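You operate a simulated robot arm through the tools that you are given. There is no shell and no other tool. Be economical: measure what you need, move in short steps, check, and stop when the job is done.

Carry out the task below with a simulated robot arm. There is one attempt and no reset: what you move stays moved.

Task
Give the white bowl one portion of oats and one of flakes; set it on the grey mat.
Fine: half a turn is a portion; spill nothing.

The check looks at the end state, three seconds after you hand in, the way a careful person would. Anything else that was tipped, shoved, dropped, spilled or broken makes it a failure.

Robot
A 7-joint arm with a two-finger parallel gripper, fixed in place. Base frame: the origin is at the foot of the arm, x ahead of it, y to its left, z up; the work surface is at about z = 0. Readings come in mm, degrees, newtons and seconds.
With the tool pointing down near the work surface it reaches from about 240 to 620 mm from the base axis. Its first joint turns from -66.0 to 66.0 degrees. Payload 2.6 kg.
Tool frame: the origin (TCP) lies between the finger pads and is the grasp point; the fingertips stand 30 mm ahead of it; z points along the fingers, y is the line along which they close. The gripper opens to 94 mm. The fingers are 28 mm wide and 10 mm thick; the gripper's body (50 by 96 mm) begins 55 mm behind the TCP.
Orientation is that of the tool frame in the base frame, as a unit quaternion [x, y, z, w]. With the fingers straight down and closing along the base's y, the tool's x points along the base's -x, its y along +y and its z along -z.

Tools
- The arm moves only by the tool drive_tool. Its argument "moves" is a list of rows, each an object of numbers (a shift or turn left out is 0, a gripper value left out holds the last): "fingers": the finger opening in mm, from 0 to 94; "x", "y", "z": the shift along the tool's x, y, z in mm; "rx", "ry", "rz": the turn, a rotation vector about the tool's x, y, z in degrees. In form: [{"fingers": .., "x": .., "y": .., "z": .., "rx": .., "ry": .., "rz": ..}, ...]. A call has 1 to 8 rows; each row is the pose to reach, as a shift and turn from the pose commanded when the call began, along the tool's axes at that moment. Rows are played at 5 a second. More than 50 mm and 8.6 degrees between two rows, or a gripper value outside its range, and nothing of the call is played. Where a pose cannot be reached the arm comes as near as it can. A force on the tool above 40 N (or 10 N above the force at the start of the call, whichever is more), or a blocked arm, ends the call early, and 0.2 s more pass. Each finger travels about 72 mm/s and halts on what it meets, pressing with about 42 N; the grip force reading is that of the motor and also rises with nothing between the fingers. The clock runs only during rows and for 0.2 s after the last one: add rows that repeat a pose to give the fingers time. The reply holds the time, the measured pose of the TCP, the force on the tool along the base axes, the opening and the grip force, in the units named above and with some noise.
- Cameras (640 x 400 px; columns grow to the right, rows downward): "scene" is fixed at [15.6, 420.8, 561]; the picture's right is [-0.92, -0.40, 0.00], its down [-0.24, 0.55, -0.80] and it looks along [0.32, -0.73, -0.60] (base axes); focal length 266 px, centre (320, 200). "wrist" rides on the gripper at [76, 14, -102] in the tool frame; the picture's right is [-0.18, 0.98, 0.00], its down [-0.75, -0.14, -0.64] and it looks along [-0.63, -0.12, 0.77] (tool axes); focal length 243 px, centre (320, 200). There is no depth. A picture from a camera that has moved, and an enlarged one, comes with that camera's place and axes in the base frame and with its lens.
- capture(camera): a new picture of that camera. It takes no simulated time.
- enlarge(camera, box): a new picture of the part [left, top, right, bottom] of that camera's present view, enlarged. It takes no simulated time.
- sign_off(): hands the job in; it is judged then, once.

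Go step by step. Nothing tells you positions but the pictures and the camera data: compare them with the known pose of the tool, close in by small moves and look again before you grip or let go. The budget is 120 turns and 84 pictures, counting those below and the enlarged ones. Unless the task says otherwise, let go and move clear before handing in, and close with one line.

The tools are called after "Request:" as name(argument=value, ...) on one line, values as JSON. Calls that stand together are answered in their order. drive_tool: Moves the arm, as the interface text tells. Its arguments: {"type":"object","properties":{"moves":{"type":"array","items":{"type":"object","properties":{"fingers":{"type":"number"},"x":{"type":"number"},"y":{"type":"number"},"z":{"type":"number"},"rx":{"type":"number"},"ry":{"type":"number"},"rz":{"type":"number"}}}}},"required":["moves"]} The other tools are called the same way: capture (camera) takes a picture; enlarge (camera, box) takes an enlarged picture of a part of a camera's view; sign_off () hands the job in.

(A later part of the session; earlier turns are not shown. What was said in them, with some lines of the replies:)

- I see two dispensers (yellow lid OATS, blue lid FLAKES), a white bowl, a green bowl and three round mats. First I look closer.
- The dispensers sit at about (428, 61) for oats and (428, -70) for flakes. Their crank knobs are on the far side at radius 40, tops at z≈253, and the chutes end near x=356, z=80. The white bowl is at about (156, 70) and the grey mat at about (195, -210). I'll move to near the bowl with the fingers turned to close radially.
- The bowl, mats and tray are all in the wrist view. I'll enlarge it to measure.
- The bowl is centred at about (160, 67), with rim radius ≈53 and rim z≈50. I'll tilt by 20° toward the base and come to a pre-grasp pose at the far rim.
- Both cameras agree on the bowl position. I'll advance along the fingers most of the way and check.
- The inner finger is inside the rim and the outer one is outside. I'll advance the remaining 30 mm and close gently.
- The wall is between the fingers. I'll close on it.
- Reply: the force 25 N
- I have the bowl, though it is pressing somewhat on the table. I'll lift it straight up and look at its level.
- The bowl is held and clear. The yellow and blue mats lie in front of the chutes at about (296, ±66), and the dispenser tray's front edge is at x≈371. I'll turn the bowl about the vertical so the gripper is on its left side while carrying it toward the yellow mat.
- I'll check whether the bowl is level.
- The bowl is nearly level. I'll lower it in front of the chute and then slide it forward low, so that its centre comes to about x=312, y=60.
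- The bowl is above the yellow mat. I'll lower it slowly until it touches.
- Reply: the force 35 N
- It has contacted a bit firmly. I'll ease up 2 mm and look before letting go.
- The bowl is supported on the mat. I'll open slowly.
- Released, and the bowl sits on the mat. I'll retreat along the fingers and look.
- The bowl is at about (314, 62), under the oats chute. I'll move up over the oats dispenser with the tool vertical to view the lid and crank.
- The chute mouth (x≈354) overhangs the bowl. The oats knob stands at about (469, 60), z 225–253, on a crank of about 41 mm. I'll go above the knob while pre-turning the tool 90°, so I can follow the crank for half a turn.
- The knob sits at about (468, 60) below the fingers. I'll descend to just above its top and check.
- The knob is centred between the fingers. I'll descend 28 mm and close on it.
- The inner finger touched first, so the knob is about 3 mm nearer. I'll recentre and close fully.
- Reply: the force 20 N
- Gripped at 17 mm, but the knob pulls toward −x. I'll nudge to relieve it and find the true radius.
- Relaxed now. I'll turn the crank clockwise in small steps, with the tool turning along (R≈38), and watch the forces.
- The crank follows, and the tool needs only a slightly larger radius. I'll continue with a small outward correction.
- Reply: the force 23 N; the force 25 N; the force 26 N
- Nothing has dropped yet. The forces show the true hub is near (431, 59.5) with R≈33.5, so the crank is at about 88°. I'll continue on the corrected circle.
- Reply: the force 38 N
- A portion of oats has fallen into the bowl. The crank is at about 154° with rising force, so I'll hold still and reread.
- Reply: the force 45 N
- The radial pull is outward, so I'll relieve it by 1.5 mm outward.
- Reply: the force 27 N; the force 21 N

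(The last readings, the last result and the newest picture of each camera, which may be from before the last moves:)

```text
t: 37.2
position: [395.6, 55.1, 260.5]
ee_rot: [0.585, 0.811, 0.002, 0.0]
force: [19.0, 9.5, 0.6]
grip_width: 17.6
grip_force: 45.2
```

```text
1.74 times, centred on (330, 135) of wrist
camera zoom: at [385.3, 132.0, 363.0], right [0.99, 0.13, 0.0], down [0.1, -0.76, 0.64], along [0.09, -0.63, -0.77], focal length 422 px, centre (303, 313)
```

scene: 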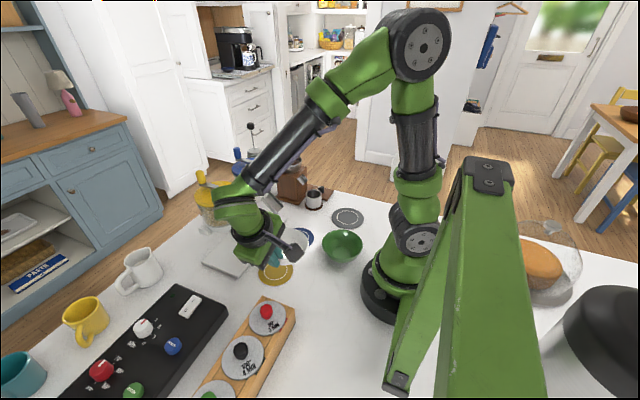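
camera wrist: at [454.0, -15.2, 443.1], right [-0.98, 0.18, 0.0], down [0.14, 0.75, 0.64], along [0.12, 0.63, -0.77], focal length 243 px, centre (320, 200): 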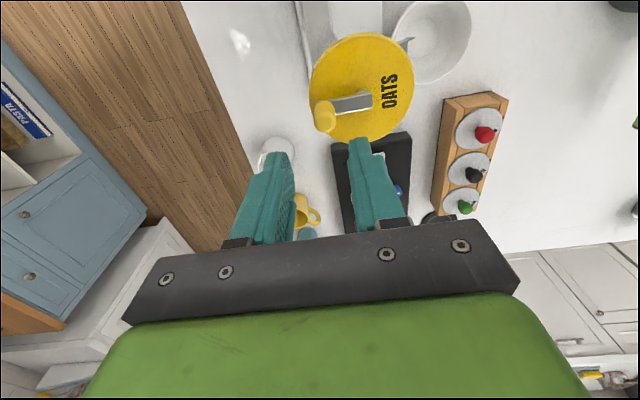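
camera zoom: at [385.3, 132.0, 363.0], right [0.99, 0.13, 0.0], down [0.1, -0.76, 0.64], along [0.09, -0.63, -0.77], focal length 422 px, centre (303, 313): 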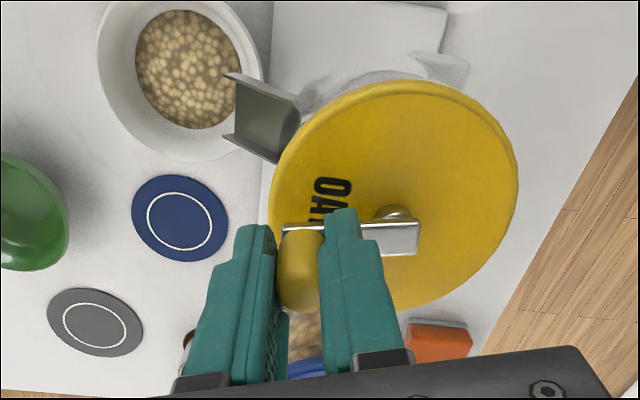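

The crank is at about 173° and a detent seems to pull it home. One last small step to 180°.

Request:
drive_tool(moves=[{"x": 1.2, "y": 1.4, "rz": 4}, {"x": 2.4, "y": 2.4, "rz": 8}, {"x": 3.4, "y": 3.2, "rz": 10}, {"x": 3.4, "y": 3.2, "rz": 10}])

Request:
enlarge(camera="wrist", box=[220, 20, 440, 250])

```text
t: 38.2
position: [395.7, 58.6, 260.4]
ee_rot: [0.657, 0.754, 0.0, -0.003]
force: [-34.2, -1.1, 18.2]
grip_width: 17.0
grip_force: 45.7
```

```text
1.74 times, centred on (330, 135) of wrist
camera zoom: at [400.2, 135.6, 363.0], right [1.0, -0.05, -0.01], down [-0.03, -0.77, 0.64], along [-0.03, -0.64, -0.77], focal length 422 px, centre (303, 313)
```

zoom: 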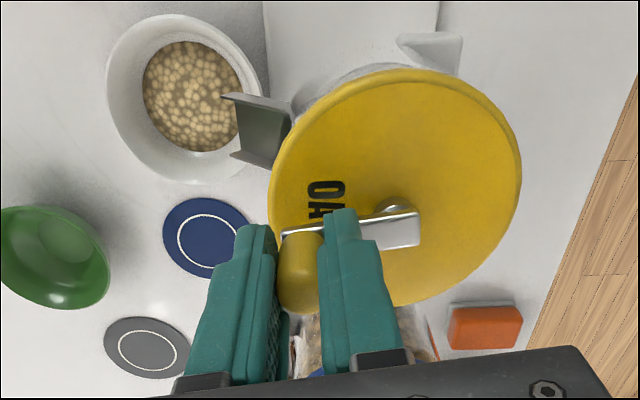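

Request:
drive_tool(moves=[{"x": 0.6, "y": -1.0, "rz": 2}, {"x": 1.3, "y": -2.0, "rz": 4}, {"x": 1.3, "y": -2.0, "rz": 4}])

```text
t: 39.0
position: [395.4, 59.0, 260.3]
ee_rot: [0.68, 0.733, 0.002, 0.0]
force: [8.8, 10.3, 5.2]
grip_width: 16.8
grip_force: 45.5
```

A small detent pull remains, so I'll release the knob and let it settle, then rise.

Request:
drive_tool(moves=[{"fingers": 22}, {"fingers": 30}, {"fingers": 34}, {"fingers": 34}, {"z": -15}, {"z": -40}, {"z": -80}, {"z": -80}])

Request:
capture(camera="wrist")

Request:
enlarge(camera="scene", box=[180, 140, 340, 290])

```text
t: 40.8
position: [394.8, 58.3, 340.0]
ee_rot: [0.681, 0.732, 0.0, 0.0]
force: [-0.3, -0.4, -0.2]
grip_width: 34.1
grip_force: 0.0
```

```text
38 pictures are left
camera wrist: at [402.7, 135.0, 442.8], right [0.99, -0.11, 0.0], down [-0.09, -0.76, 0.64], along [-0.07, -0.64, -0.77], focal length 243 px, centre (320, 200)
```

wrist: 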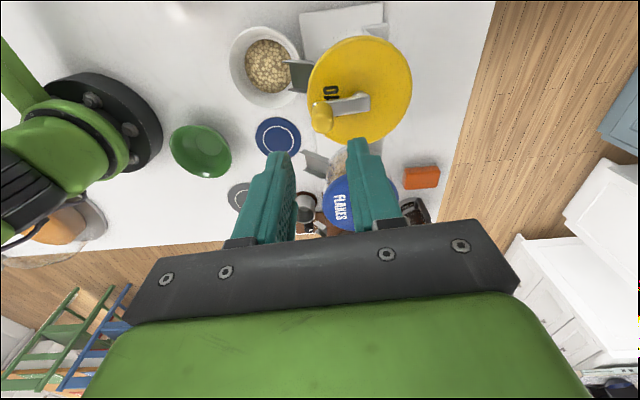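

```text
2.67 times, centred on (260, 215) of scene
camera zoom: at [15.6, 420.8, 561.0], right [-0.92, -0.4, 0.0], down [-0.24, 0.55, -0.8], along [0.32, -0.73, -0.6], focal length 710 px, centre (480, 160)
```

zoom: 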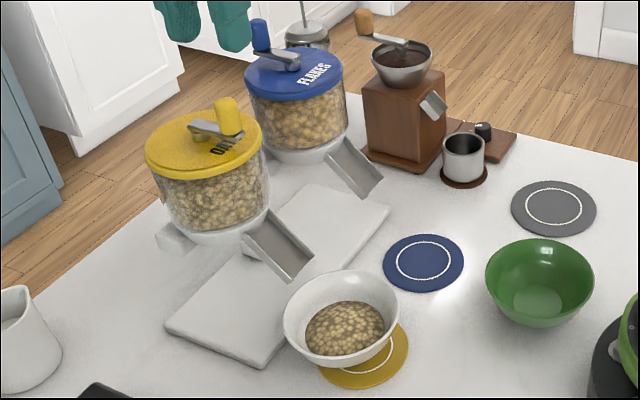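

The oats are in and nothing is spilled, with the crank at half a turn. Next I regrip the bowl rim from its left-near side, turning the tool on the way.

Request:
drive_tool(moves=[{"x": 9.7, "y": -10, "rz": -8.25, "fingers": 40}, {"x": 19.5, "y": -20, "rz": -16.5}, {"x": 29.2, "y": -30, "rz": -24.75}, {"x": 39, "y": -40, "rz": -33}, {"x": 48.7, "y": -50, "rz": -41.25}, {"x": 58.4, "y": -60, "rz": -49.5}, {"x": 68.2, "y": -70, "z": 5, "rz": -57.75}, {"x": 77.9, "y": -79.6, "z": 10, "rz": -66}])

```text
t: 42.6
position: [309.8, 130.2, 330.1]
ee_rot: [0.171, 0.985, 0.0, 0.0]
force: [-0.1, -0.2, 0.1]
grip_width: 40.2
grip_force: 0.0
```

Request:
drive_tool(moves=[{"x": 6.5, "y": 1.3, "z": 13, "rz": -7.45}, {"x": 13, "y": 2.6, "z": 26, "rz": -14.9}, {"x": 19.6, "y": 3.9, "z": 40, "rz": -22.35}, {"x": 26, "y": 5.1, "z": 53, "rz": -29.8}, {"x": 32.7, "y": 6.4, "z": 66, "rz": -37.25}, {"x": 39.2, "y": 7.7, "z": 80, "rz": -44.7}])

Request:
drive_tool(moves=[{"z": 20, "rx": 6.5}, {"z": 40, "rx": 13}, {"z": 60, "rx": 19.5}, {"z": 80, "rx": 26}, {"z": 90, "rx": 26}, {"z": 90, "rx": 26}])

Request:
capture(camera="wrist")

Request:
enlarge(camera="scene", box=[200, 170, 360, 310])

```text
t: 44.0
position: [276.3, 150.2, 249.9]
ee_rot: [-0.215, 0.977, 0.001, 0.0]
force: [0.8, 0.4, 0.2]
grip_width: 39.9
grip_force: 0.2
```

```text
t: 45.4
position: [277.4, 152.0, 160.4]
ee_rot: [-0.209, 0.952, -0.22, 0.049]
force: [0.3, 0.5, -0.4]
grip_width: 40.2
grip_force: 0.0
```

```text
36 pictures are left
camera wrist: at [183.6, 171.7, 245.7], right [-0.2, 0.88, -0.43], down [0.62, 0.46, 0.64], along [0.76, -0.14, -0.64], focal length 243 px, centre (320, 200)
```

wrist: 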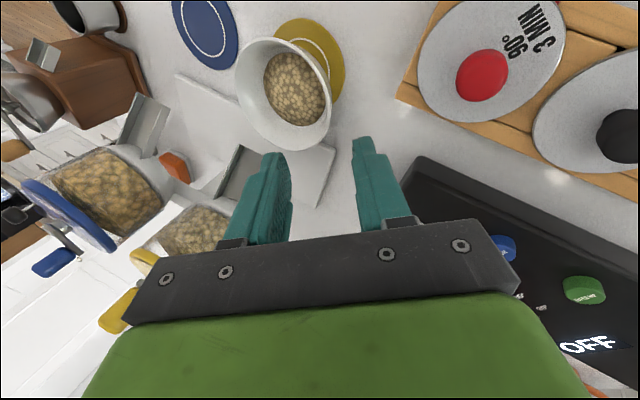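

```text
2.86 times, centred on (280, 240) of scene
camera zoom: at [15.6, 420.8, 561.0], right [-0.92, -0.4, 0.0], down [-0.24, 0.55, -0.8], along [0.32, -0.73, -0.6], focal length 760 px, centre (434, 86)
```

zoom: 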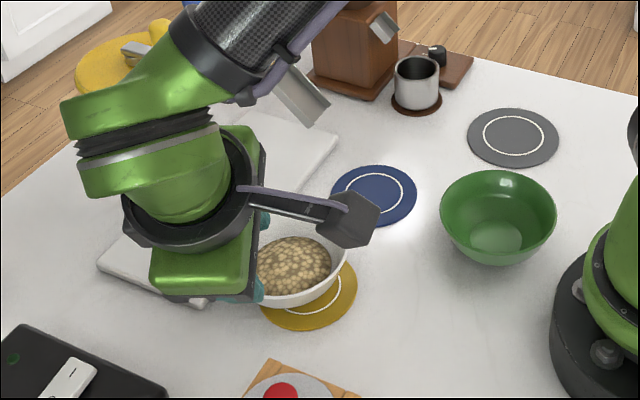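

I'll advance partway with lateral correction, then check.

Request:
drive_tool(moves=[{"x": 2, "y": 3, "z": 25}, {"x": 4, "y": 6, "z": 50}, {"x": 5.5, "y": 8, "z": 74}, {"x": 5.5, "y": 8, "z": 74}])

Request:
enlarge(camera="wrist", box=[200, 20, 440, 250])

```text
t: 46.4
position: [281.4, 126.1, 89.0]
ee_rot: [-0.21, 0.951, -0.22, 0.048]
force: [-0.2, -0.7, 0.2]
grip_width: 39.9
grip_force: 0.1
```

```text
1.74 times, centred on (320, 135) of wrist
camera zoom: at [188.0, 146.5, 175.1], right [-0.2, 0.88, -0.43], down [0.62, 0.46, 0.64], along [0.76, -0.14, -0.64], focal length 422 px, centre (320, 313)
```

zoom: 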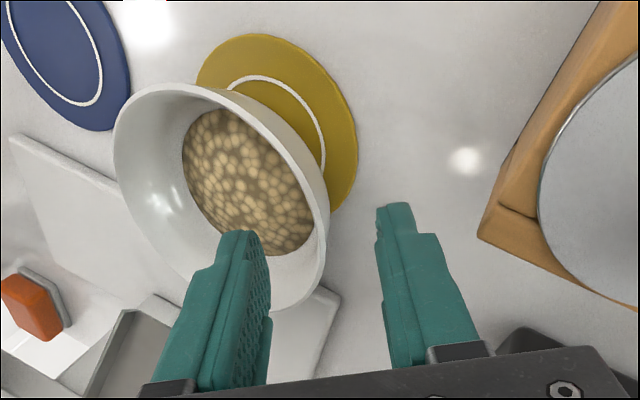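

Well centred. I'll narrow the opening a little, advance to depth and close.

Request:
drive_tool(moves=[{"fingers": 28}, {"fingers": 28, "z": 8}, {"z": 18}, {"z": 27}, {"z": 32}, {"z": 32}])

Request:
enlarge(camera="wrist", box=[200, 20, 440, 250])

```text
t: 47.8
position: [287.1, 113.9, 59.9]
ee_rot: [-0.209, 0.952, -0.219, 0.049]
force: [0.0, 0.1, -0.6]
grip_width: 28.0
grip_force: 0.0
```

```text
1.74 times, centred on (320, 135) of wrist
camera zoom: at [193.9, 134.0, 146.9], right [-0.2, 0.88, -0.43], down [0.62, 0.46, 0.64], along [0.76, -0.14, -0.64], focal length 422 px, centre (320, 313)
```

zoom: 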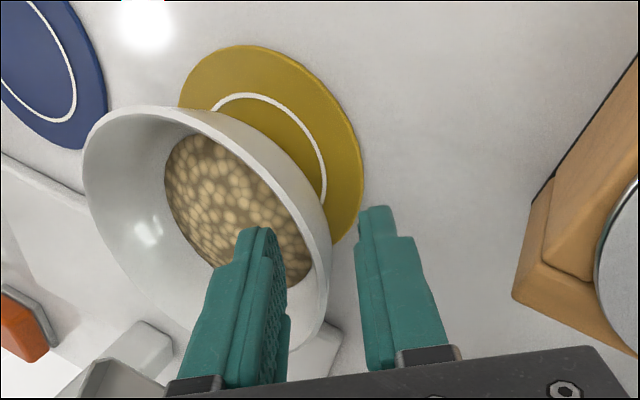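

Request:
drive_tool(moves=[{"fingers": 18}, {"fingers": 10}, {"fingers": 5}, {"fingers": 0}, {"fingers": 0}, {"fingers": 0}])

Request:
enlarge(camera="wrist", box=[200, 20, 440, 250])

```text
t: 49.2
position: [288.2, 113.2, 60.6]
ee_rot: [-0.208, 0.952, -0.22, 0.047]
force: [0.2, -2.2, 5.0]
grip_width: 7.2
grip_force: 41.4
```

```text
1.74 times, centred on (320, 135) of wrist
camera zoom: at [194.1, 134.0, 147.2], right [-0.2, 0.88, -0.43], down [0.62, 0.46, 0.64], along [0.76, -0.14, -0.64], focal length 422 px, centre (320, 313)
```

zoom: 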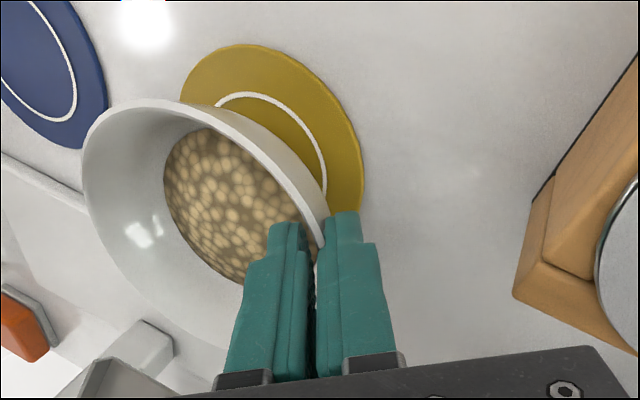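

It's a clean grip with little force. I'll lift it 10 mm.

Request:
drive_tool(moves=[{"y": -1.1, "z": -2.2}, {"y": -2.2, "z": -4.5}, {"y": -4.4, "z": -9}, {"y": -4.4, "z": -9}])

Request:
enlarge(camera="wrist", box=[200, 20, 440, 250])

Request:
enlarge(camera="scene", box=[200, 170, 360, 310])

```text
t: 50.2
position: [287.7, 114.0, 72.1]
ee_rot: [-0.209, 0.951, -0.22, 0.049]
force: [0.0, -1.0, -2.0]
grip_width: 7.1
grip_force: 41.3
```

```text
1.74 times, centred on (320, 135) of wrist
camera zoom: at [193.6, 134.2, 157.4], right [-0.2, 0.88, -0.43], down [0.62, 0.46, 0.64], along [0.76, -0.14, -0.64], focal length 422 px, centre (320, 313)
```

zoom: 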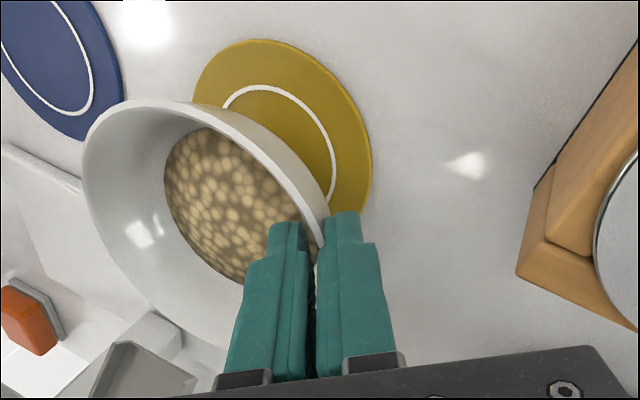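

```text
2.86 times, centred on (280, 240) of scene
camera zoom: at [15.6, 420.8, 560.9], right [-0.92, -0.4, 0.0], down [-0.24, 0.55, -0.8], along [0.32, -0.73, -0.6], focal length 760 px, centre (434, 86)
```

zoom: 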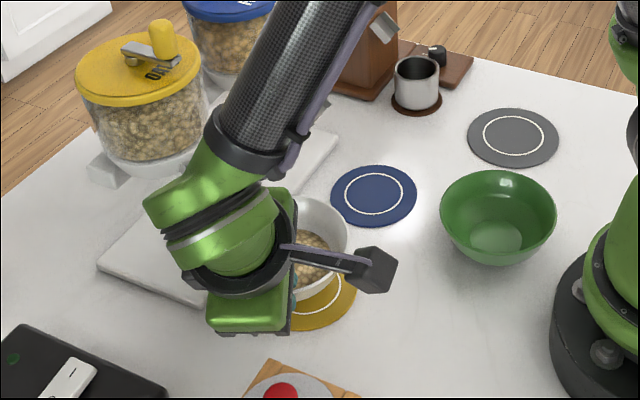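

The bowl is level and clear. I'll back out 20 mm, then glide toward the flakes chute at low height.

Request:
drive_tool(moves=[{"x": 9, "y": 3.8, "z": -1.9}, {"x": 18.1, "y": 7.6, "z": -3.7}, {"x": 21.9, "y": 0.3, "z": -0.1}, {"x": 27.8, "y": -11.1, "z": 5.4}, {"x": 34.6, "y": -24.2, "z": 11.8}, {"x": 41.4, "y": -37.2, "z": 18.1}, {"x": 47.7, "y": -49.4, "z": 24.1}, {"x": 47.7, "y": -49.4, "z": 24.1}])

Request:
capture(camera="scene")

```text
t: 52.0
position: [267.6, 42.2, 71.9]
ee_rot: [-0.21, 0.951, -0.22, 0.048]
force: [-0.3, 0.3, -2.2]
grip_width: 6.8
grip_force: 41.0
```

```text
29 pictures are left
```

scene: 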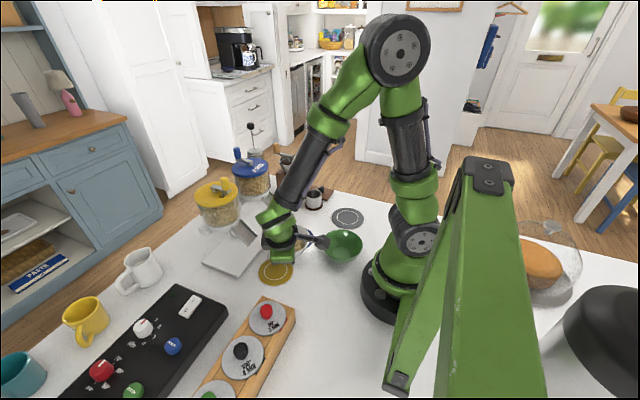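

Clear so far. I'll finish the lateral move and go forward under the flakes chute.

Request:
drive_tool(moves=[{"x": 5, "y": -9.8, "z": 4.8}, {"x": 11.4, "y": -22, "z": 10.7}, {"x": 18.2, "y": -35, "z": 17.1}, {"x": 25, "y": -48.1, "z": 23.4}, {"x": 19, "y": -50.6, "z": 24.6}, {"x": 12, "y": -53.5, "z": 26}, {"x": 6.9, "y": -55.7, "z": 27.1}, {"x": 6.9, "y": -55.7, "z": 27.1}])

Request:
capture(camera="wrist")

```text
t: 53.8
position: [286.3, -15.7, 70.8]
ee_rot: [-0.208, 0.952, -0.219, 0.049]
force: [-0.2, -0.1, -2.2]
grip_width: 7.2
grip_force: 40.6
```

```text
28 pictures are left
camera wrist: at [193.3, 4.9, 157.9], right [-0.2, 0.88, -0.43], down [0.62, 0.46, 0.64], along [0.76, -0.14, -0.64], focal length 243 px, centre (320, 200)
```

wrist: 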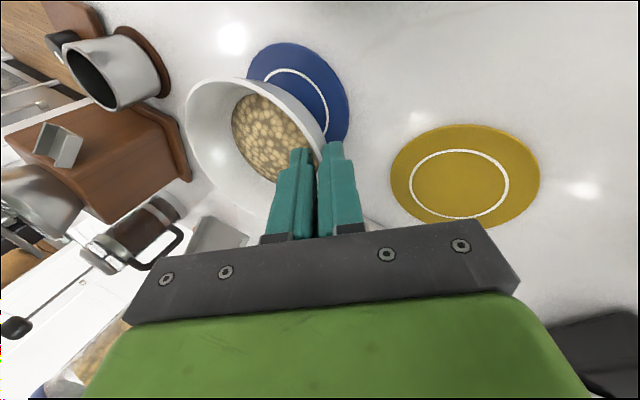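

It matches the geometry at the first station. I'll lower it gently.

Request:
drive_tool(moves=[{"y": 1.1, "z": 2.2}, {"y": 2.2, "z": 4.5}, {"y": 3.3, "z": 6.7}, {"y": 4.0, "z": 8.1}, {"y": 4.3, "z": 8.9}, {"y": 4.3, "z": 8.9}])

```text
t: 55.2
position: [287.1, -14.7, 61.1]
ee_rot: [-0.209, 0.952, -0.219, 0.048]
force: [-0.7, 0.5, 3.1]
grip_width: 6.9
grip_force: 41.0
```

Light contact with the mat. I'll open slowly and withdraw along the fingers.

Request:
drive_tool(moves=[{"fingers": 9}, {"fingers": 12}, {"fingers": 18}, {"fingers": 26}, {"fingers": 28}, {"fingers": 28, "z": -8}, {"z": -25}, {"z": -45}])

Request:
drive_tool(moves=[{"z": -30}, {"z": -60}, {"z": -90, "x": 5}, {"z": -125, "x": 10}, {"z": -160, "x": 10}, {"z": -200, "x": 10}, {"z": -200, "x": 10}])

Request:
capture(camera="wrist")

Request:
enlarge(camera="scene", box=[200, 150, 360, 290])

```text
t: 57.0
position: [277.2, 3.7, 102.8]
ee_rot: [-0.208, 0.952, -0.22, 0.048]
force: [0.1, -0.8, 0.2]
grip_width: 27.9
grip_force: 0.1
```

```text
t: 58.6
position: [232.1, 77.1, 282.9]
ee_rot: [-0.21, 0.952, -0.22, 0.048]
force: [0.0, -1.1, 0.3]
grip_width: 27.6
grip_force: 0.0
```

```text
27 pictures are left
camera wrist: at [138.4, 98.2, 368.9], right [-0.2, 0.88, -0.43], down [0.62, 0.46, 0.64], along [0.76, -0.14, -0.64], focal length 243 px, centre (320, 200)
```

wrist: 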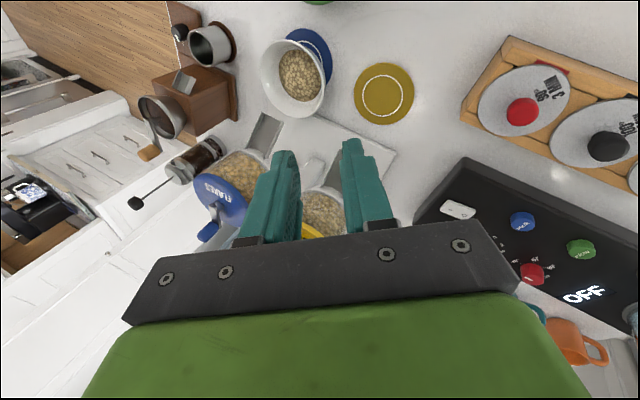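

```text
2.86 times, centred on (280, 220) of scene
camera zoom: at [15.6, 420.8, 561.0], right [-0.92, -0.4, 0.0], down [-0.24, 0.55, -0.8], along [0.32, -0.73, -0.6], focal length 760 px, centre (434, 143)
```

zoom: 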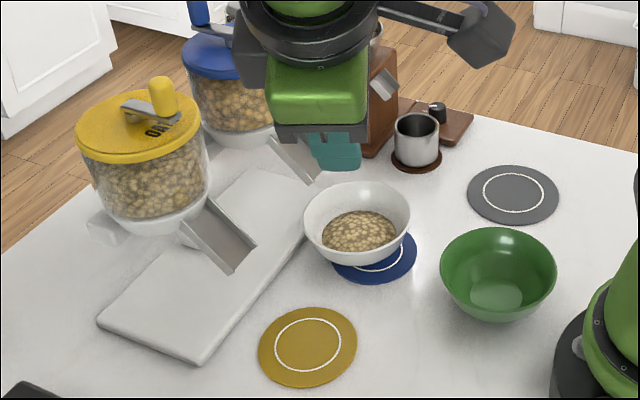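

The bowl sits on the blue mat under the flakes chute with everything clean. Now I go to the flakes knob at about (464.5, -70.5).

Request:
drive_tool(moves=[{"y": -7, "z": -14, "rx": -6.5, "fingers": 34}, {"y": -14, "z": -28, "rx": -13}, {"y": -20, "z": -42, "rx": -19.5}, {"y": -27, "z": -56, "rx": -26}, {"y": -27, "z": -56, "rx": -26}])

Request:
drive_tool(moves=[{"x": -18.5, "y": -29, "rz": -8.1}, {"x": -37, "y": -58, "rz": -16.2}, {"x": -55.6, "y": -87, "rz": -24.3}, {"x": -74.1, "y": -116, "rz": -32.5}, {"x": -92.6, "y": -145, "rz": -40.6}, {"x": -111.1, "y": -174, "rz": -48.7}, {"x": -129.7, "y": -203, "rz": -56.8}, {"x": -148.2, "y": -231.9, "rz": -65}])

Request:
enlarge(camera="wrist", box=[220, 30, 440, 250])

```text
t: 59.8
position: [232.0, 78.1, 343.7]
ee_rot: [-0.215, 0.977, 0.001, 0.0]
force: [0.3, 0.5, -0.9]
grip_width: 34.0
grip_force: 0.0
```

```text
t: 61.6
position: [466.3, -68.6, 343.4]
ee_rot: [-0.707, 0.708, 0.0, 0.0]
force: [-0.4, 0.2, 0.4]
grip_width: 34.0
grip_force: 0.1
```

```text
1.82 times, centred on (330, 140) of wrist
camera zoom: at [450.0, -146.8, 447.6], right [-0.98, 0.19, 0.0], down [0.14, 0.75, 0.64], along [0.12, 0.63, -0.77], focal length 441 px, centre (302, 309)
```

zoom: 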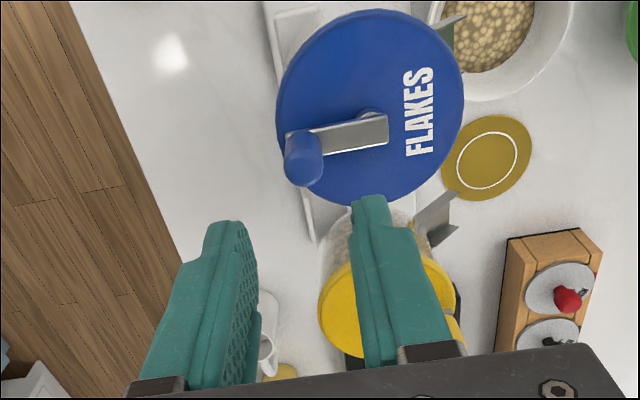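

Lined up similarly to the oats approach. I'll descend to just above the knob and check.

Request:
drive_tool(moves=[{"z": 20}, {"z": 40}, {"z": 57}, {"z": 57}])

Request:
enlarge(camera="wrist", box=[220, 50, 440, 250])

```text
t: 62.6
position: [465.6, -71.4, 287.7]
ee_rot: [-0.705, 0.709, -0.001, 0.0]
force: [0.8, -1.4, 0.1]
grip_width: 33.9
grip_force: 0.0
```

```text
2.00 times, centred on (330, 150) of wrist
camera zoom: at [449.9, -147.9, 390.1], right [-0.98, 0.19, 0.0], down [0.14, 0.75, 0.64], along [0.12, 0.63, -0.77], focal length 485 px, centre (300, 300)
```

zoom: 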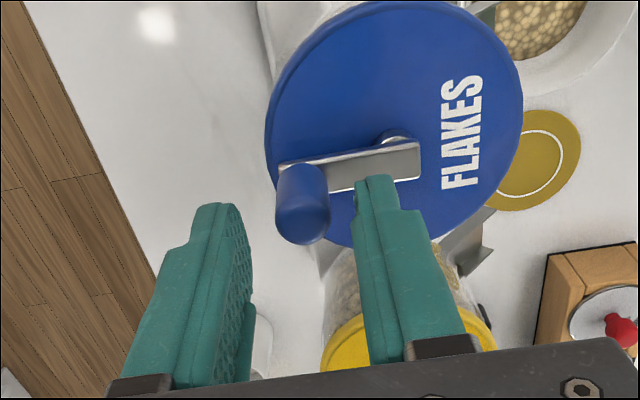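

I'll apply the same small correction learned from the oats knob, descend and close.

Request:
drive_tool(moves=[{"x": -2.2, "y": 2}, {"x": -2.2, "y": 2, "z": 10}, {"x": -2.2, "y": 2, "z": 20}, {"x": -2.2, "y": 2, "z": 27}, {"x": -2.2, "y": 2, "z": 27}])

Request:
drive_tool(moves=[{"fingers": 24}, {"fingers": 16}, {"fingers": 8}, {"fingers": 0}, {"fingers": 0}])

Request:
enlarge(camera="wrist", box=[220, 50, 440, 250])

```text
t: 63.8
position: [462.8, -67.6, 260.7]
ee_rot: [-0.706, 0.708, 0.0, 0.0]
force: [-0.8, 0.1, 3.2]
grip_width: 34.2
grip_force: 0.4
```

```text
t: 65.0
position: [463.9, -68.5, 261.0]
ee_rot: [0.707, -0.707, 0.003, -0.001]
force: [38.9, -2.6, -1.8]
grip_width: 17.0
grip_force: 45.4
```

```text
2.00 times, centred on (330, 150) of wrist
camera zoom: at [448.9, -144.9, 363.0], right [-0.98, 0.18, -0.01], down [0.14, 0.75, 0.64], along [0.12, 0.63, -0.77], focal length 485 px, centre (300, 300)
```

zoom: 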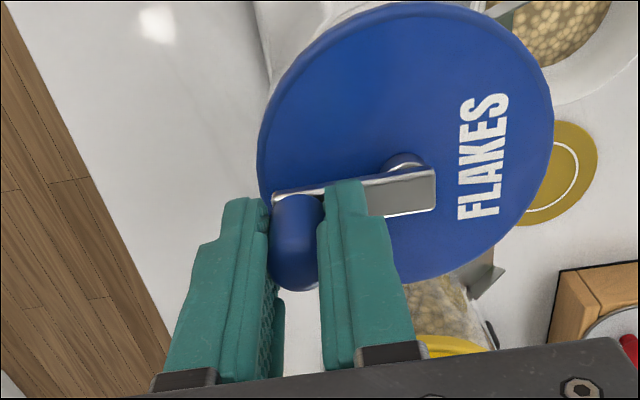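

The knob sits about 3 mm farther out; I'll relieve that.

Request:
drive_tool(moves=[{"y": -1.4}, {"y": -2.8}, {"y": -2.8}])

```text
t: 65.8
position: [463.6, -68.7, 260.4]
ee_rot: [-0.704, 0.71, 0.001, -0.001]
force: [-11.8, 2.7, 6.1]
grip_width: 17.0
grip_force: 45.4
```

Request:
drive_tool(moves=[{"x": 2.94, "y": 0.78, "rz": 5}, {"x": 5.85, "y": 1.16, "rz": 10}, {"x": 8.72, "y": 1.8, "rz": 15}, {"x": 11.53, "y": 2.68, "rz": 20}, {"x": 14.24, "y": 3.81, "rz": 25}, {"x": 16.85, "y": 5.16, "rz": 30}, {"x": 16.85, "y": 5.16, "rz": 30}])

```text
t: 67.4
position: [460.1, -86.3, 260.9]
ee_rot: [-0.498, 0.867, -0.001, 0.001]
force: [-2.2, -5.5, 14.4]
grip_width: 16.8
grip_force: 45.6
```

Forces are low and the circle is right. Continuing.

Request:
drive_tool(moves=[{"x": 2.94, "y": 0.13, "rz": 5}, {"x": 5.85, "y": 0.51, "rz": 10}, {"x": 8.72, "y": 1.15, "rz": 15}, {"x": 11.53, "y": 2.03, "rz": 20}, {"x": 14.24, "y": 3.16, "rz": 25}, {"x": 16.85, "y": 4.51, "rz": 30}, {"x": 16.85, "y": 4.51, "rz": 30}])

```text
t: 69.0
position: [446.9, -99.2, 259.7]
ee_rot: [-0.256, 0.967, -0.001, 0.001]
force: [16.0, -17.6, 6.5]
grip_width: 17.0
grip_force: 45.2
```

Request:
drive_tool(moves=[{"x": 3.0, "y": -0.8, "rz": 5}, {"x": 6.0, "y": -0.8, "rz": 10}, {"x": 8.93, "y": -0.2, "rz": 15}, {"x": 11.8, "y": 0.7, "rz": 20}, {"x": 14.6, "y": 1.8, "rz": 25}, {"x": 17.2, "y": 3.2, "rz": 30}, {"x": 17.2, "y": 3.2, "rz": 30}])

```text
t: 70.6
position: [430.4, -102.6, 259.1]
ee_rot: [0.004, 1.0, -0.001, 0.0]
force: [0.9, -15.9, 10.3]
grip_width: 16.8
grip_force: 44.9
```

Request:
drive_tool(moves=[{"x": 3.0, "y": -0.7, "rz": 5}, {"x": 6.0, "y": -0.5, "rz": 10}, {"x": 9.0, "y": 0.1, "rz": 15}, {"x": 11.9, "y": 0.9, "rz": 20}, {"x": 14.7, "y": 2.1, "rz": 25}, {"x": 17.35, "y": 3.5, "rz": 30}, {"x": 17.35, "y": 3.5, "rz": 30}])

Request:
enlarge(camera="scene", box=[200, 150, 360, 290])

```text
t: 72.2
position: [413.2, -100.2, 260.2]
ee_rot: [0.261, 0.965, 0.0, 0.0]
force: [-2.5, -6.1, 8.4]
grip_width: 17.2
grip_force: 44.6
```

```text
2.86 times, centred on (280, 220) of scene
camera zoom: at [15.6, 420.8, 561.0], right [-0.92, -0.4, 0.0], down [-0.24, 0.55, -0.8], along [0.32, -0.73, -0.6], focal length 760 px, centre (434, 143)
```

zoom: 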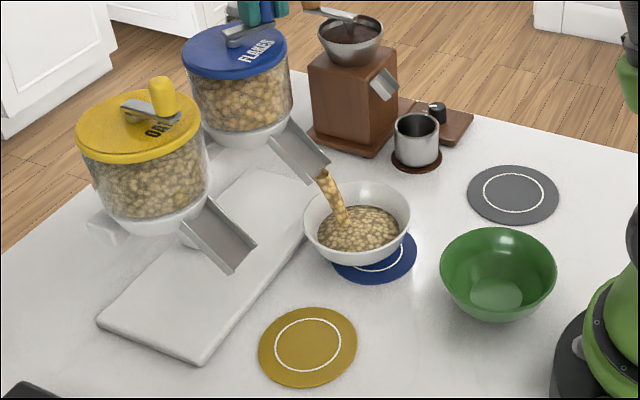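

The flakes are flowing into the bowl. I'll continue to 150°.

Request:
drive_tool(moves=[{"x": 3.0, "y": -0.2, "rz": 5}, {"x": 6.0, "y": 0.1, "rz": 10}, {"x": 9.0, "y": 0.7, "rz": 15}, {"x": 11.9, "y": 1.6, "rz": 20}, {"x": 14.7, "y": 2.8, "rz": 25}, {"x": 17.3, "y": 4.2, "rz": 30}, {"x": 17.3, "y": 4.2, "rz": 30}])

Request:
enlarge(camera="scene", box=[200, 150, 360, 290])

```text
t: 73.8
position: [400.4, -88.7, 259.7]
ee_rot: [0.501, 0.865, 0.0, 0.0]
force: [2.4, 2.5, 18.2]
grip_width: 17.0
grip_force: 45.2
```

```text
2.86 times, centred on (280, 220) of scene
camera zoom: at [15.5, 420.8, 560.9], right [-0.92, -0.4, 0.0], down [-0.24, 0.55, -0.8], along [0.32, -0.73, -0.6], focal length 760 px, centre (434, 143)
```

zoom: 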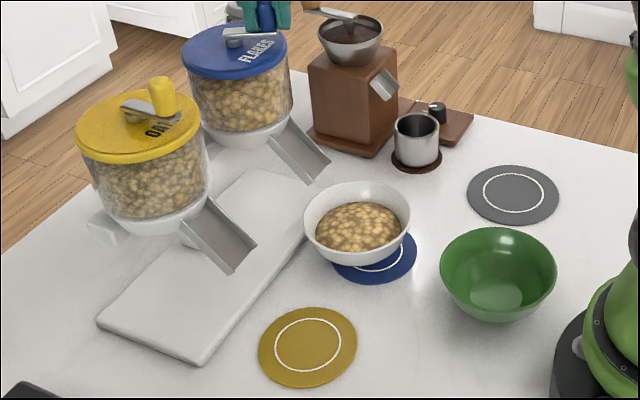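

The flakes portion is in. I'll finish the half turn to 180°.

Request:
drive_tool(moves=[{"x": 3.0, "y": 0.13, "rz": 5}, {"x": 6.0, "y": 0.5, "rz": 10}, {"x": 8.9, "y": 1.2, "rz": 15}, {"x": 11.8, "y": 2.1, "rz": 20}, {"x": 14.6, "y": 3.2, "rz": 25}, {"x": 17.2, "y": 4.6, "rz": 30}, {"x": 17.2, "y": 4.6, "rz": 30}])

Request:
enlarge(camera="wrist", box=[220, 20, 440, 250])

```text
t: 75.4
position: [396.3, -71.3, 259.4]
ee_rot: [0.71, 0.705, -0.001, -0.001]
force: [-14.3, -2.0, 22.7]
grip_width: 16.9
grip_force: 45.5
```

```text
1.74 times, centred on (330, 135) of wrist
camera zoom: at [410.8, 5.4, 362.8], right [0.98, -0.19, 0.0], down [-0.15, -0.75, 0.64], along [-0.12, -0.63, -0.77], focal length 422 px, centre (303, 313)
```

zoom: 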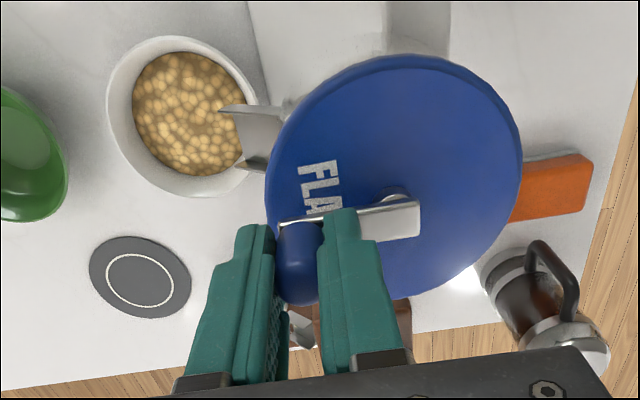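

Half a turn is complete. I'll nudge by 1 mm, release and rise.

Request:
drive_tool(moves=[{"x": 0.9, "y": -0.8}, {"x": 0.9, "y": -0.8, "fingers": 22}, {"x": 0.9, "y": -0.8, "fingers": 30}, {"x": 0.9, "y": -0.8, "fingers": 34}, {"x": 0.9, "y": -0.8, "fingers": 34}, {"x": 0.9, "y": -0.8, "z": -15}, {"x": 0.9, "y": -0.8, "z": -45}, {"x": 0.9, "y": -0.8, "z": -85}])

Request:
capture(camera="wrist")

```text
t: 77.2
position: [397.2, -70.0, 344.5]
ee_rot: [0.708, 0.706, -0.001, -0.001]
force: [0.0, 0.3, -0.4]
grip_width: 34.1
grip_force: 0.0
```

```text
19 pictures are left
camera wrist: at [410.9, 6.1, 447.3], right [0.98, -0.19, 0.0], down [-0.14, -0.75, 0.64], along [-0.12, -0.63, -0.77], focal length 243 px, centre (320, 200)
```

wrist: 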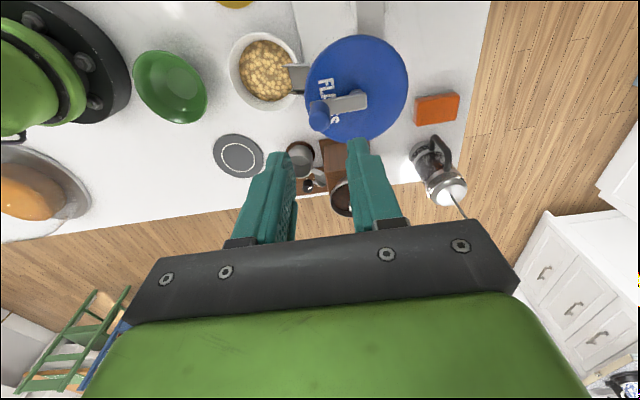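

Both portions are in the bowl, and the grey mat is confirmed at (197, -210). I return along the same path to regrip the bowl.

Request:
drive_tool(moves=[{"x": 10.5, "y": -11.7, "rz": -8.2}, {"x": 21, "y": -23.5, "rz": -16.4}, {"x": 31.5, "y": -35.2, "rz": -24.6}, {"x": 42, "y": -47, "rz": -32.8}, {"x": 52.5, "y": -58.7, "rz": -41}, {"x": 63, "y": -70.5, "rz": -49.2}, {"x": 73.5, "y": -82.2, "rz": -57.4}, {"x": 84, "y": -94, "rz": -65.6}])

Request:
drive_tool(moves=[{"x": 15.1, "y": 4.7, "rz": -8.2}, {"x": 30.2, "y": 9.4, "rz": -16.5}, {"x": 45.3, "y": 14, "rz": -24.7}, {"x": 60.5, "y": 18.7, "rz": -32.9}, {"x": 75.6, "y": 23.4, "rz": -41.2}, {"x": 90.7, "y": 28.1, "rz": -49.4}, {"x": 90.7, "y": 28.1, "rz": -49.4}])

```text
t: 79.0
position: [301.8, 16.1, 344.8]
ee_rot: [0.212, 0.977, 0.0, 0.0]
force: [-1.0, 0.3, 0.7]
grip_width: 33.9
grip_force: 0.1
```

```text
t: 80.6
position: [230.7, 79.4, 345.5]
ee_rot: [-0.216, 0.976, 0.0, 0.001]
force: [1.0, -0.3, -0.1]
grip_width: 34.0
grip_force: 0.0
```

Request:
drive_tool(moves=[{"z": 16, "rx": 6.5, "fingers": 32}, {"z": 31, "rx": 13}, {"z": 47, "rx": 19.5}, {"z": 62, "rx": 26}, {"z": 62, "rx": 26}])

Request:
capture(camera="wrist")

```text
t: 81.8
position: [231.3, 77.8, 282.9]
ee_rot: [-0.209, 0.952, -0.22, 0.048]
force: [0.6, 0.1, 1.1]
grip_width: 32.0
grip_force: 0.0
```

```text
18 pictures are left
camera wrist: at [137.8, 99.2, 369.9], right [-0.2, 0.88, -0.43], down [0.62, 0.46, 0.64], along [0.76, -0.14, -0.64], focal length 243 px, centre (320, 200)
```

wrist: 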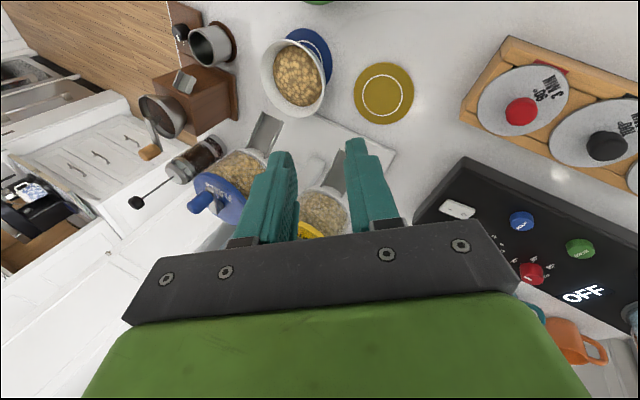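

I'm at the same pose as when I left. I'll advance down the same line to just short of the rim.

Request:
drive_tool(moves=[{"x": -10, "y": -0.6, "z": 40}, {"x": -10, "y": -0.6, "z": 80}, {"x": -10, "y": -0.6, "z": 120}, {"x": -10, "y": -0.6, "z": 155}, {"x": -10, "y": -0.6, "z": 185}, {"x": -10, "y": -0.6, "z": 208}, {"x": -10, "y": -0.6, "z": 208}])

Request:
enlarge(camera="wrist", box=[200, 20, 440, 250])

```text
t: 83.4
position: [280.3, -1.2, 96.5]
ee_rot: [-0.209, 0.952, -0.22, 0.048]
force: [-0.4, -0.4, -0.9]
grip_width: 31.9
grip_force: 0.1
```

```text
1.74 times, centred on (320, 135) of wrist
camera zoom: at [187.3, 18.7, 183.3], right [-0.2, 0.88, -0.43], down [0.62, 0.46, 0.64], along [0.76, -0.14, -0.64], focal length 422 px, centre (320, 313)
```

zoom: 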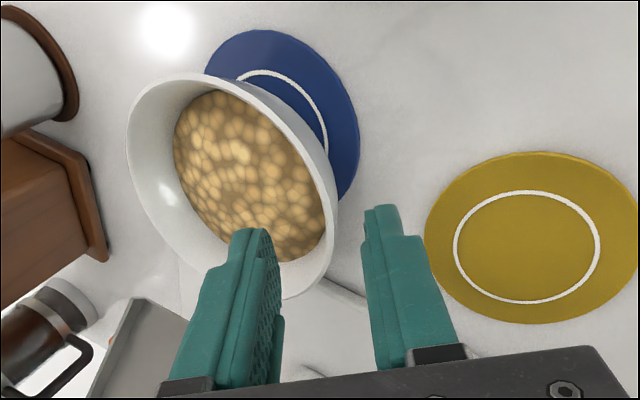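

Request:
drive_tool(moves=[{"y": 0.5, "z": 10}, {"y": 1, "z": 20}, {"y": 1, "z": 30}, {"y": 1, "z": 36}, {"y": 1, "z": 36}])

Request:
enlarge(camera="wrist", box=[200, 20, 440, 250])

```text
t: 84.6
position: [284.4, -14.0, 64.3]
ee_rot: [-0.209, 0.952, -0.219, 0.049]
force: [-0.4, -1.0, -0.6]
grip_width: 31.9
grip_force: 0.0
```

```text
1.74 times, centred on (320, 135) of wrist
camera zoom: at [191.7, 6.0, 149.7], right [-0.2, 0.88, -0.43], down [0.62, 0.46, 0.64], along [0.76, -0.14, -0.64], focal length 422 px, centre (320, 313)
```

zoom: 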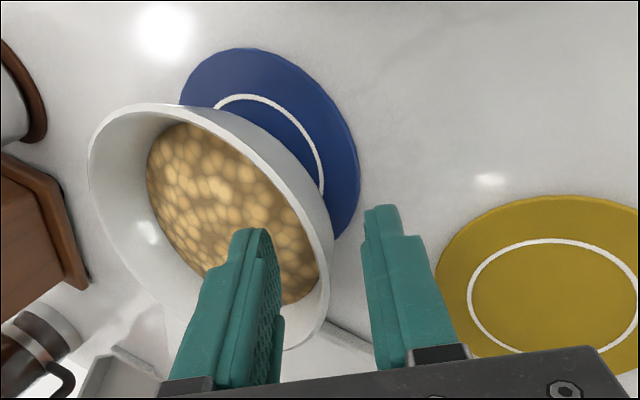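

Good placement and depth; closing.

Request:
drive_tool(moves=[{"fingers": 20}, {"fingers": 12}, {"fingers": 6}, {"fingers": 0}, {"fingers": 0}, {"fingers": 0}])

Request:
drive_tool(moves=[{"y": -1.1, "z": -2.2}, {"y": -2.2, "z": -4.5}, {"y": -4.4, "z": -9}, {"y": -4.4, "z": -9}])

Request:
enlarge(camera="wrist", box=[200, 20, 440, 250])

```text
t: 86.0
position: [284.1, -14.5, 63.5]
ee_rot: [-0.209, 0.952, -0.22, 0.049]
force: [-1.7, -0.5, 1.4]
grip_width: 6.8
grip_force: 40.3
```

```text
t: 87.0
position: [284.4, -14.7, 73.9]
ee_rot: [-0.21, 0.951, -0.22, 0.047]
force: [1.0, -1.1, -2.2]
grip_width: 6.6
grip_force: 40.7
```

```text
1.74 times, centred on (320, 135) of wrist
camera zoom: at [191.3, 6.5, 159.9], right [-0.2, 0.88, -0.43], down [0.62, 0.46, 0.64], along [0.76, -0.14, -0.64], focal length 422 px, centre (320, 313)
```

zoom: 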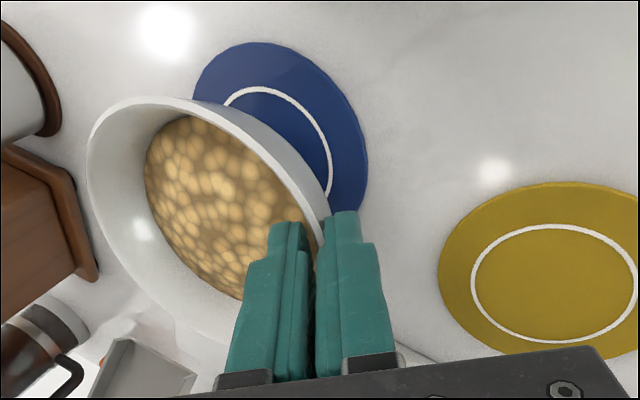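

The bowl is level in the grip. I'll back out from under the chute, then raise it.

Request:
drive_tool(moves=[{"x": 7, "y": 2.9, "z": -1.4}, {"x": 14, "y": 5.9, "z": -2.9}, {"x": 21, "y": 8.8, "z": -4.3}, {"x": 27.2, "y": 11.4, "z": -5.6}, {"x": 27.2, "y": 7, "z": -14.6}, {"x": 27.2, "y": 0.5, "z": -28}, {"x": 27.2, "y": -6.1, "z": -41.6}, {"x": 27.2, "y": -12.7, "z": -55}])

Request:
capture(camera="scene")

```text
t: 88.8
position: [255.4, -14.4, 128.1]
ee_rot: [-0.209, 0.952, -0.22, 0.048]
force: [-0.9, 0.3, -2.2]
grip_width: 6.9
grip_force: 41.4
```

```text
14 pictures are left
```

scene: 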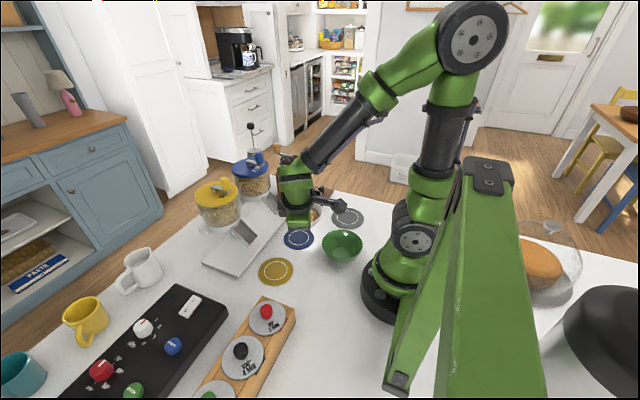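

Clear. I'll carry the bowl toward the grey mat, gently turning the grip to the mat's outer-left side.

Request:
drive_tool(moves=[{"x": 6.7, "y": -10.3, "z": 5, "ry": 2.74, "rz": 5.62}, {"x": 13.4, "y": -20.7, "z": 10.1, "ry": 5.48, "rz": 11.24}, {"x": 20.2, "y": -31, "z": 15.1, "ry": 8.22, "rz": 16.86}, {"x": 26.9, "y": -41.3, "z": 20.1, "ry": 10.96, "rz": 22.5}, {"x": 33.6, "y": -51.7, "z": 25.2, "ry": 13.7, "rz": 28.1}, {"x": 40.3, "y": -62, "z": 30.2, "ry": 16.44, "rz": 33.7}, {"x": 40.3, "y": -62, "z": 30.2, "ry": 16.44, "rz": 33.7}])

Request:
drive_tool(moves=[{"x": -1.7, "y": -11.9, "z": 5.8, "ry": 2.74, "rz": 5.62}, {"x": -3.3, "y": -23.7, "z": 11.6, "ry": 5.48, "rz": 11.24}, {"x": -5, "y": -35.6, "z": 17.4, "ry": 8.22, "rz": 16.86}, {"x": -6.7, "y": -47.4, "z": 23.1, "ry": 10.96, "rz": 22.5}, {"x": -8.3, "y": -59.3, "z": 28.9, "ry": 13.7, "rz": 28.1}, {"x": -10, "y": -71.1, "z": 34.7, "ry": 16.44, "rz": 33.7}, {"x": -10, "y": -71.1, "z": 34.7, "ry": 16.44, "rz": 33.7}])

Request:
enlarge(camera="scene", box=[260, 150, 420, 280])

Request:
capture(camera="wrist")

```text
t: 90.4
position: [246.5, -93.4, 128.7]
ee_rot: [0.108, 0.968, -0.223, -0.025]
force: [0.3, -0.4, -2.1]
grip_width: 6.8
grip_force: 41.1
```

```text
t: 92.0
position: [239.9, -172.0, 128.9]
ee_rot: [0.414, 0.882, -0.203, -0.095]
force: [-0.2, -0.1, -2.3]
grip_width: 6.6
grip_force: 41.2
```

```text
3.08 times, centred on (340, 215) of scene
camera zoom: at [15.6, 420.8, 561.0], right [-0.92, -0.4, 0.0], down [-0.24, 0.55, -0.8], along [0.32, -0.73, -0.6], focal length 819 px, centre (258, 154)
```

zoom: 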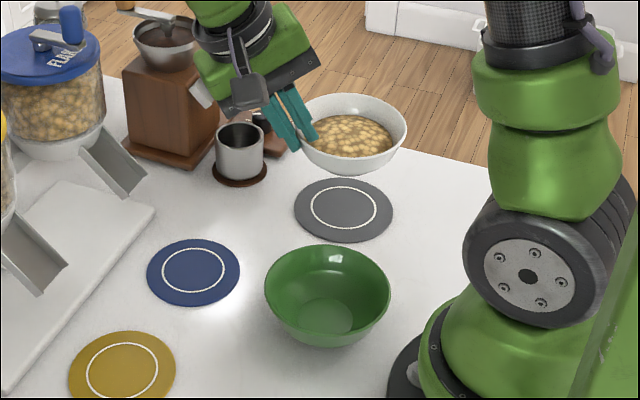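

```text
12 pictures are left
camera wrist: at [235.5, -76.8, 214.3], right [0.8, 0.42, -0.43], down [0.6, -0.48, 0.64], along [0.06, -0.77, -0.64], focal length 243 px, centre (320, 200)
```

wrist: 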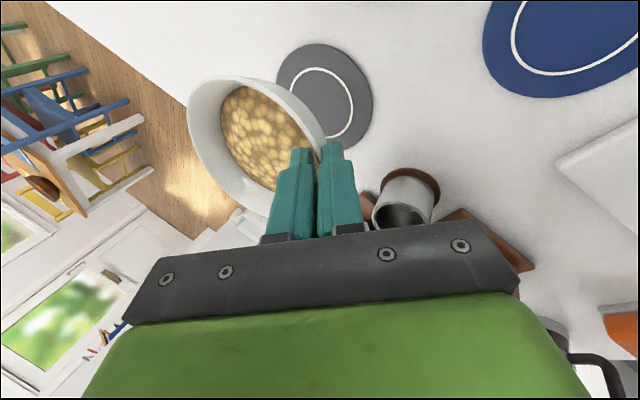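

The bowl is over the mat, with the computed bowl centre within 3 mm of the mat centre. I'll lower it gently.

Request:
drive_tool(moves=[{"x": 1, "y": 3.5, "z": 8}, {"x": 2, "y": 7.5, "z": 17}, {"x": 2.4, "y": 12, "z": 26.5}, {"x": 2.4, "y": 16.5, "z": 35.5}, {"x": 2.4, "y": 20.8, "z": 44.5}, {"x": 2.4, "y": 24.3, "z": 51.8}, {"x": 2.4, "y": 24.3, "z": 51.8}])

Request:
enlarge(camera="scene", box=[260, 150, 420, 280])

Request:
enlarge(camera="wrist", box=[160, 20, 440, 250])

```text
t: 93.6
position: [237.3, -171.5, 71.6]
ee_rot: [0.413, 0.882, -0.203, -0.095]
force: [0.6, 0.2, -1.9]
grip_width: 6.5
grip_force: 40.8
```

```text
3.08 times, centred on (340, 215) of scene
camera zoom: at [15.6, 420.8, 561.0], right [-0.92, -0.4, 0.0], down [-0.24, 0.55, -0.8], along [0.32, -0.73, -0.6], focal length 819 px, centre (258, 154)
```

zoom: 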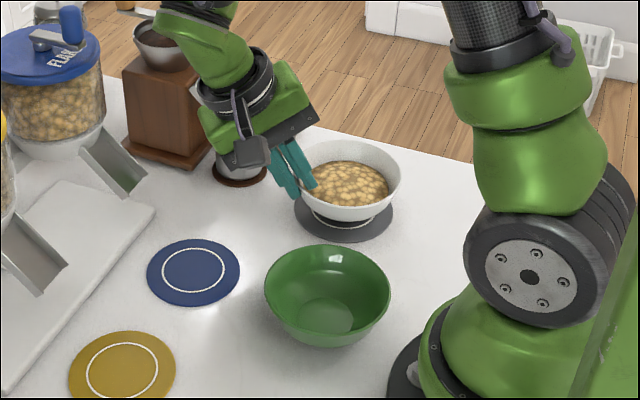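

```text
1.74 times, centred on (300, 135) of wrist
camera zoom: at [233.4, -76.0, 157.2], right [0.8, 0.42, -0.43], down [0.6, -0.48, 0.64], along [0.06, -0.77, -0.64], focal length 422 px, centre (355, 313)
```

zoom: 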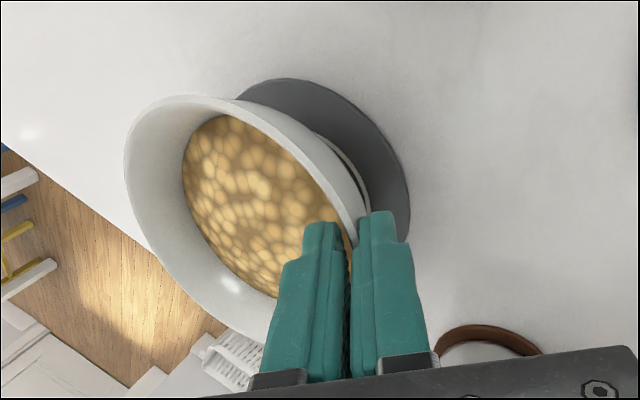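

It is nearly down and centred over the ring. A final slow lowering.

Request:
drive_tool(moves=[{"y": 0.9, "z": 1.8}, {"y": 1.8, "z": 3.6}, {"y": 2.4, "z": 4.9}, {"y": 2.9, "z": 5.9}, {"y": 3.2, "z": 6.6}, {"y": 3.2, "z": 6.6}])

```text
t: 95.0
position: [237.6, -171.1, 64.1]
ee_rot: [0.413, 0.882, -0.204, -0.095]
force: [1.6, 5.7, 13.4]
grip_width: 6.5
grip_force: 40.5
```

Contact is made. I'll open slowly and withdraw along the fingers.

Request:
drive_tool(moves=[{"fingers": 8}, {"fingers": 11}, {"fingers": 15}, {"fingers": 21}, {"fingers": 26}, {"fingers": 26}, {"z": -8}, {"z": -25}])

Request:
enlarge(camera="wrist", box=[160, 20, 440, 250])

```text
t: 96.8
position: [245.8, -163.5, 86.4]
ee_rot: [0.414, 0.882, -0.203, -0.095]
force: [0.5, -0.5, 1.1]
grip_width: 25.9
grip_force: 0.1
```

```text
1.74 times, centred on (300, 135) of wrist
camera zoom: at [241.0, -68.1, 172.9], right [0.8, 0.42, -0.43], down [0.6, -0.48, 0.64], along [0.06, -0.77, -0.64], focal length 422 px, centre (355, 313)
```

zoom: 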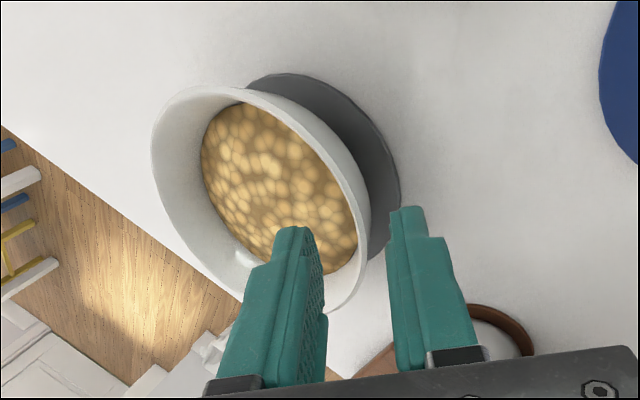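

Request:
drive_tool(moves=[{"z": -25}, {"z": -55}, {"z": -90}, {"z": -130}, {"z": -170}, {"z": -200}, {"z": -200}])

Request:
capture(camera="wrist")

Request:
enlarge(camera="scene", box=[180, 130, 400, 300])

```text
t: 98.4
position: [313.4, -109.6, 266.1]
ee_rot: [0.413, 0.883, -0.203, -0.095]
force: [1.0, -0.3, 0.1]
grip_width: 26.1
grip_force: 0.1
```

```text
8 pictures are left
camera wrist: at [309.6, -14.4, 352.4], right [0.8, 0.42, -0.43], down [0.6, -0.48, 0.64], along [0.06, -0.77, -0.64], focal length 243 px, centre (320, 200)
```

wrist: 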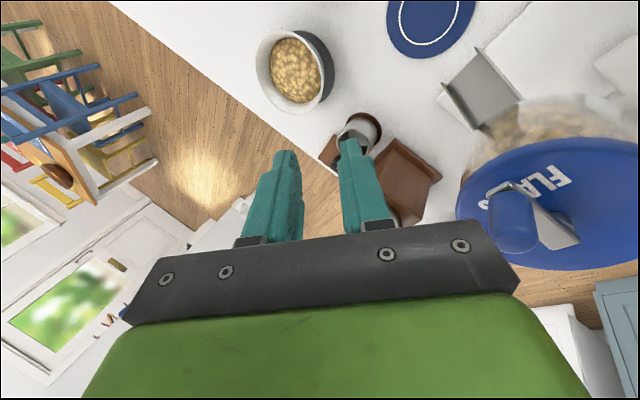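

```text
2.35 times, centred on (290, 215) of scene
camera zoom: at [15.6, 420.8, 561.0], right [-0.92, -0.4, 0.0], down [-0.24, 0.55, -0.8], along [0.32, -0.73, -0.6], focal length 626 px, centre (391, 165)
```

zoom: 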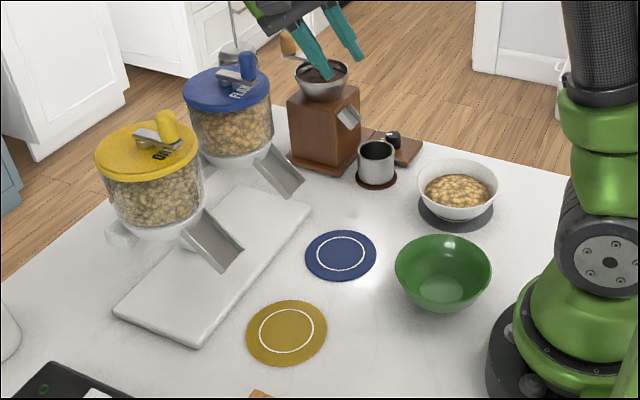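

The bowl stands on the grey mat with both portions. The surface is clean, everything else is in place and the gripper is clear, so I'm handing in.

Request:
sign_off()

```text
The job is handed in.
```

The white bowl is on the grey mat with one portion of oats and one of flakes, each from a half turn of its crank. The last pictures show nothing spilled or knocked over.
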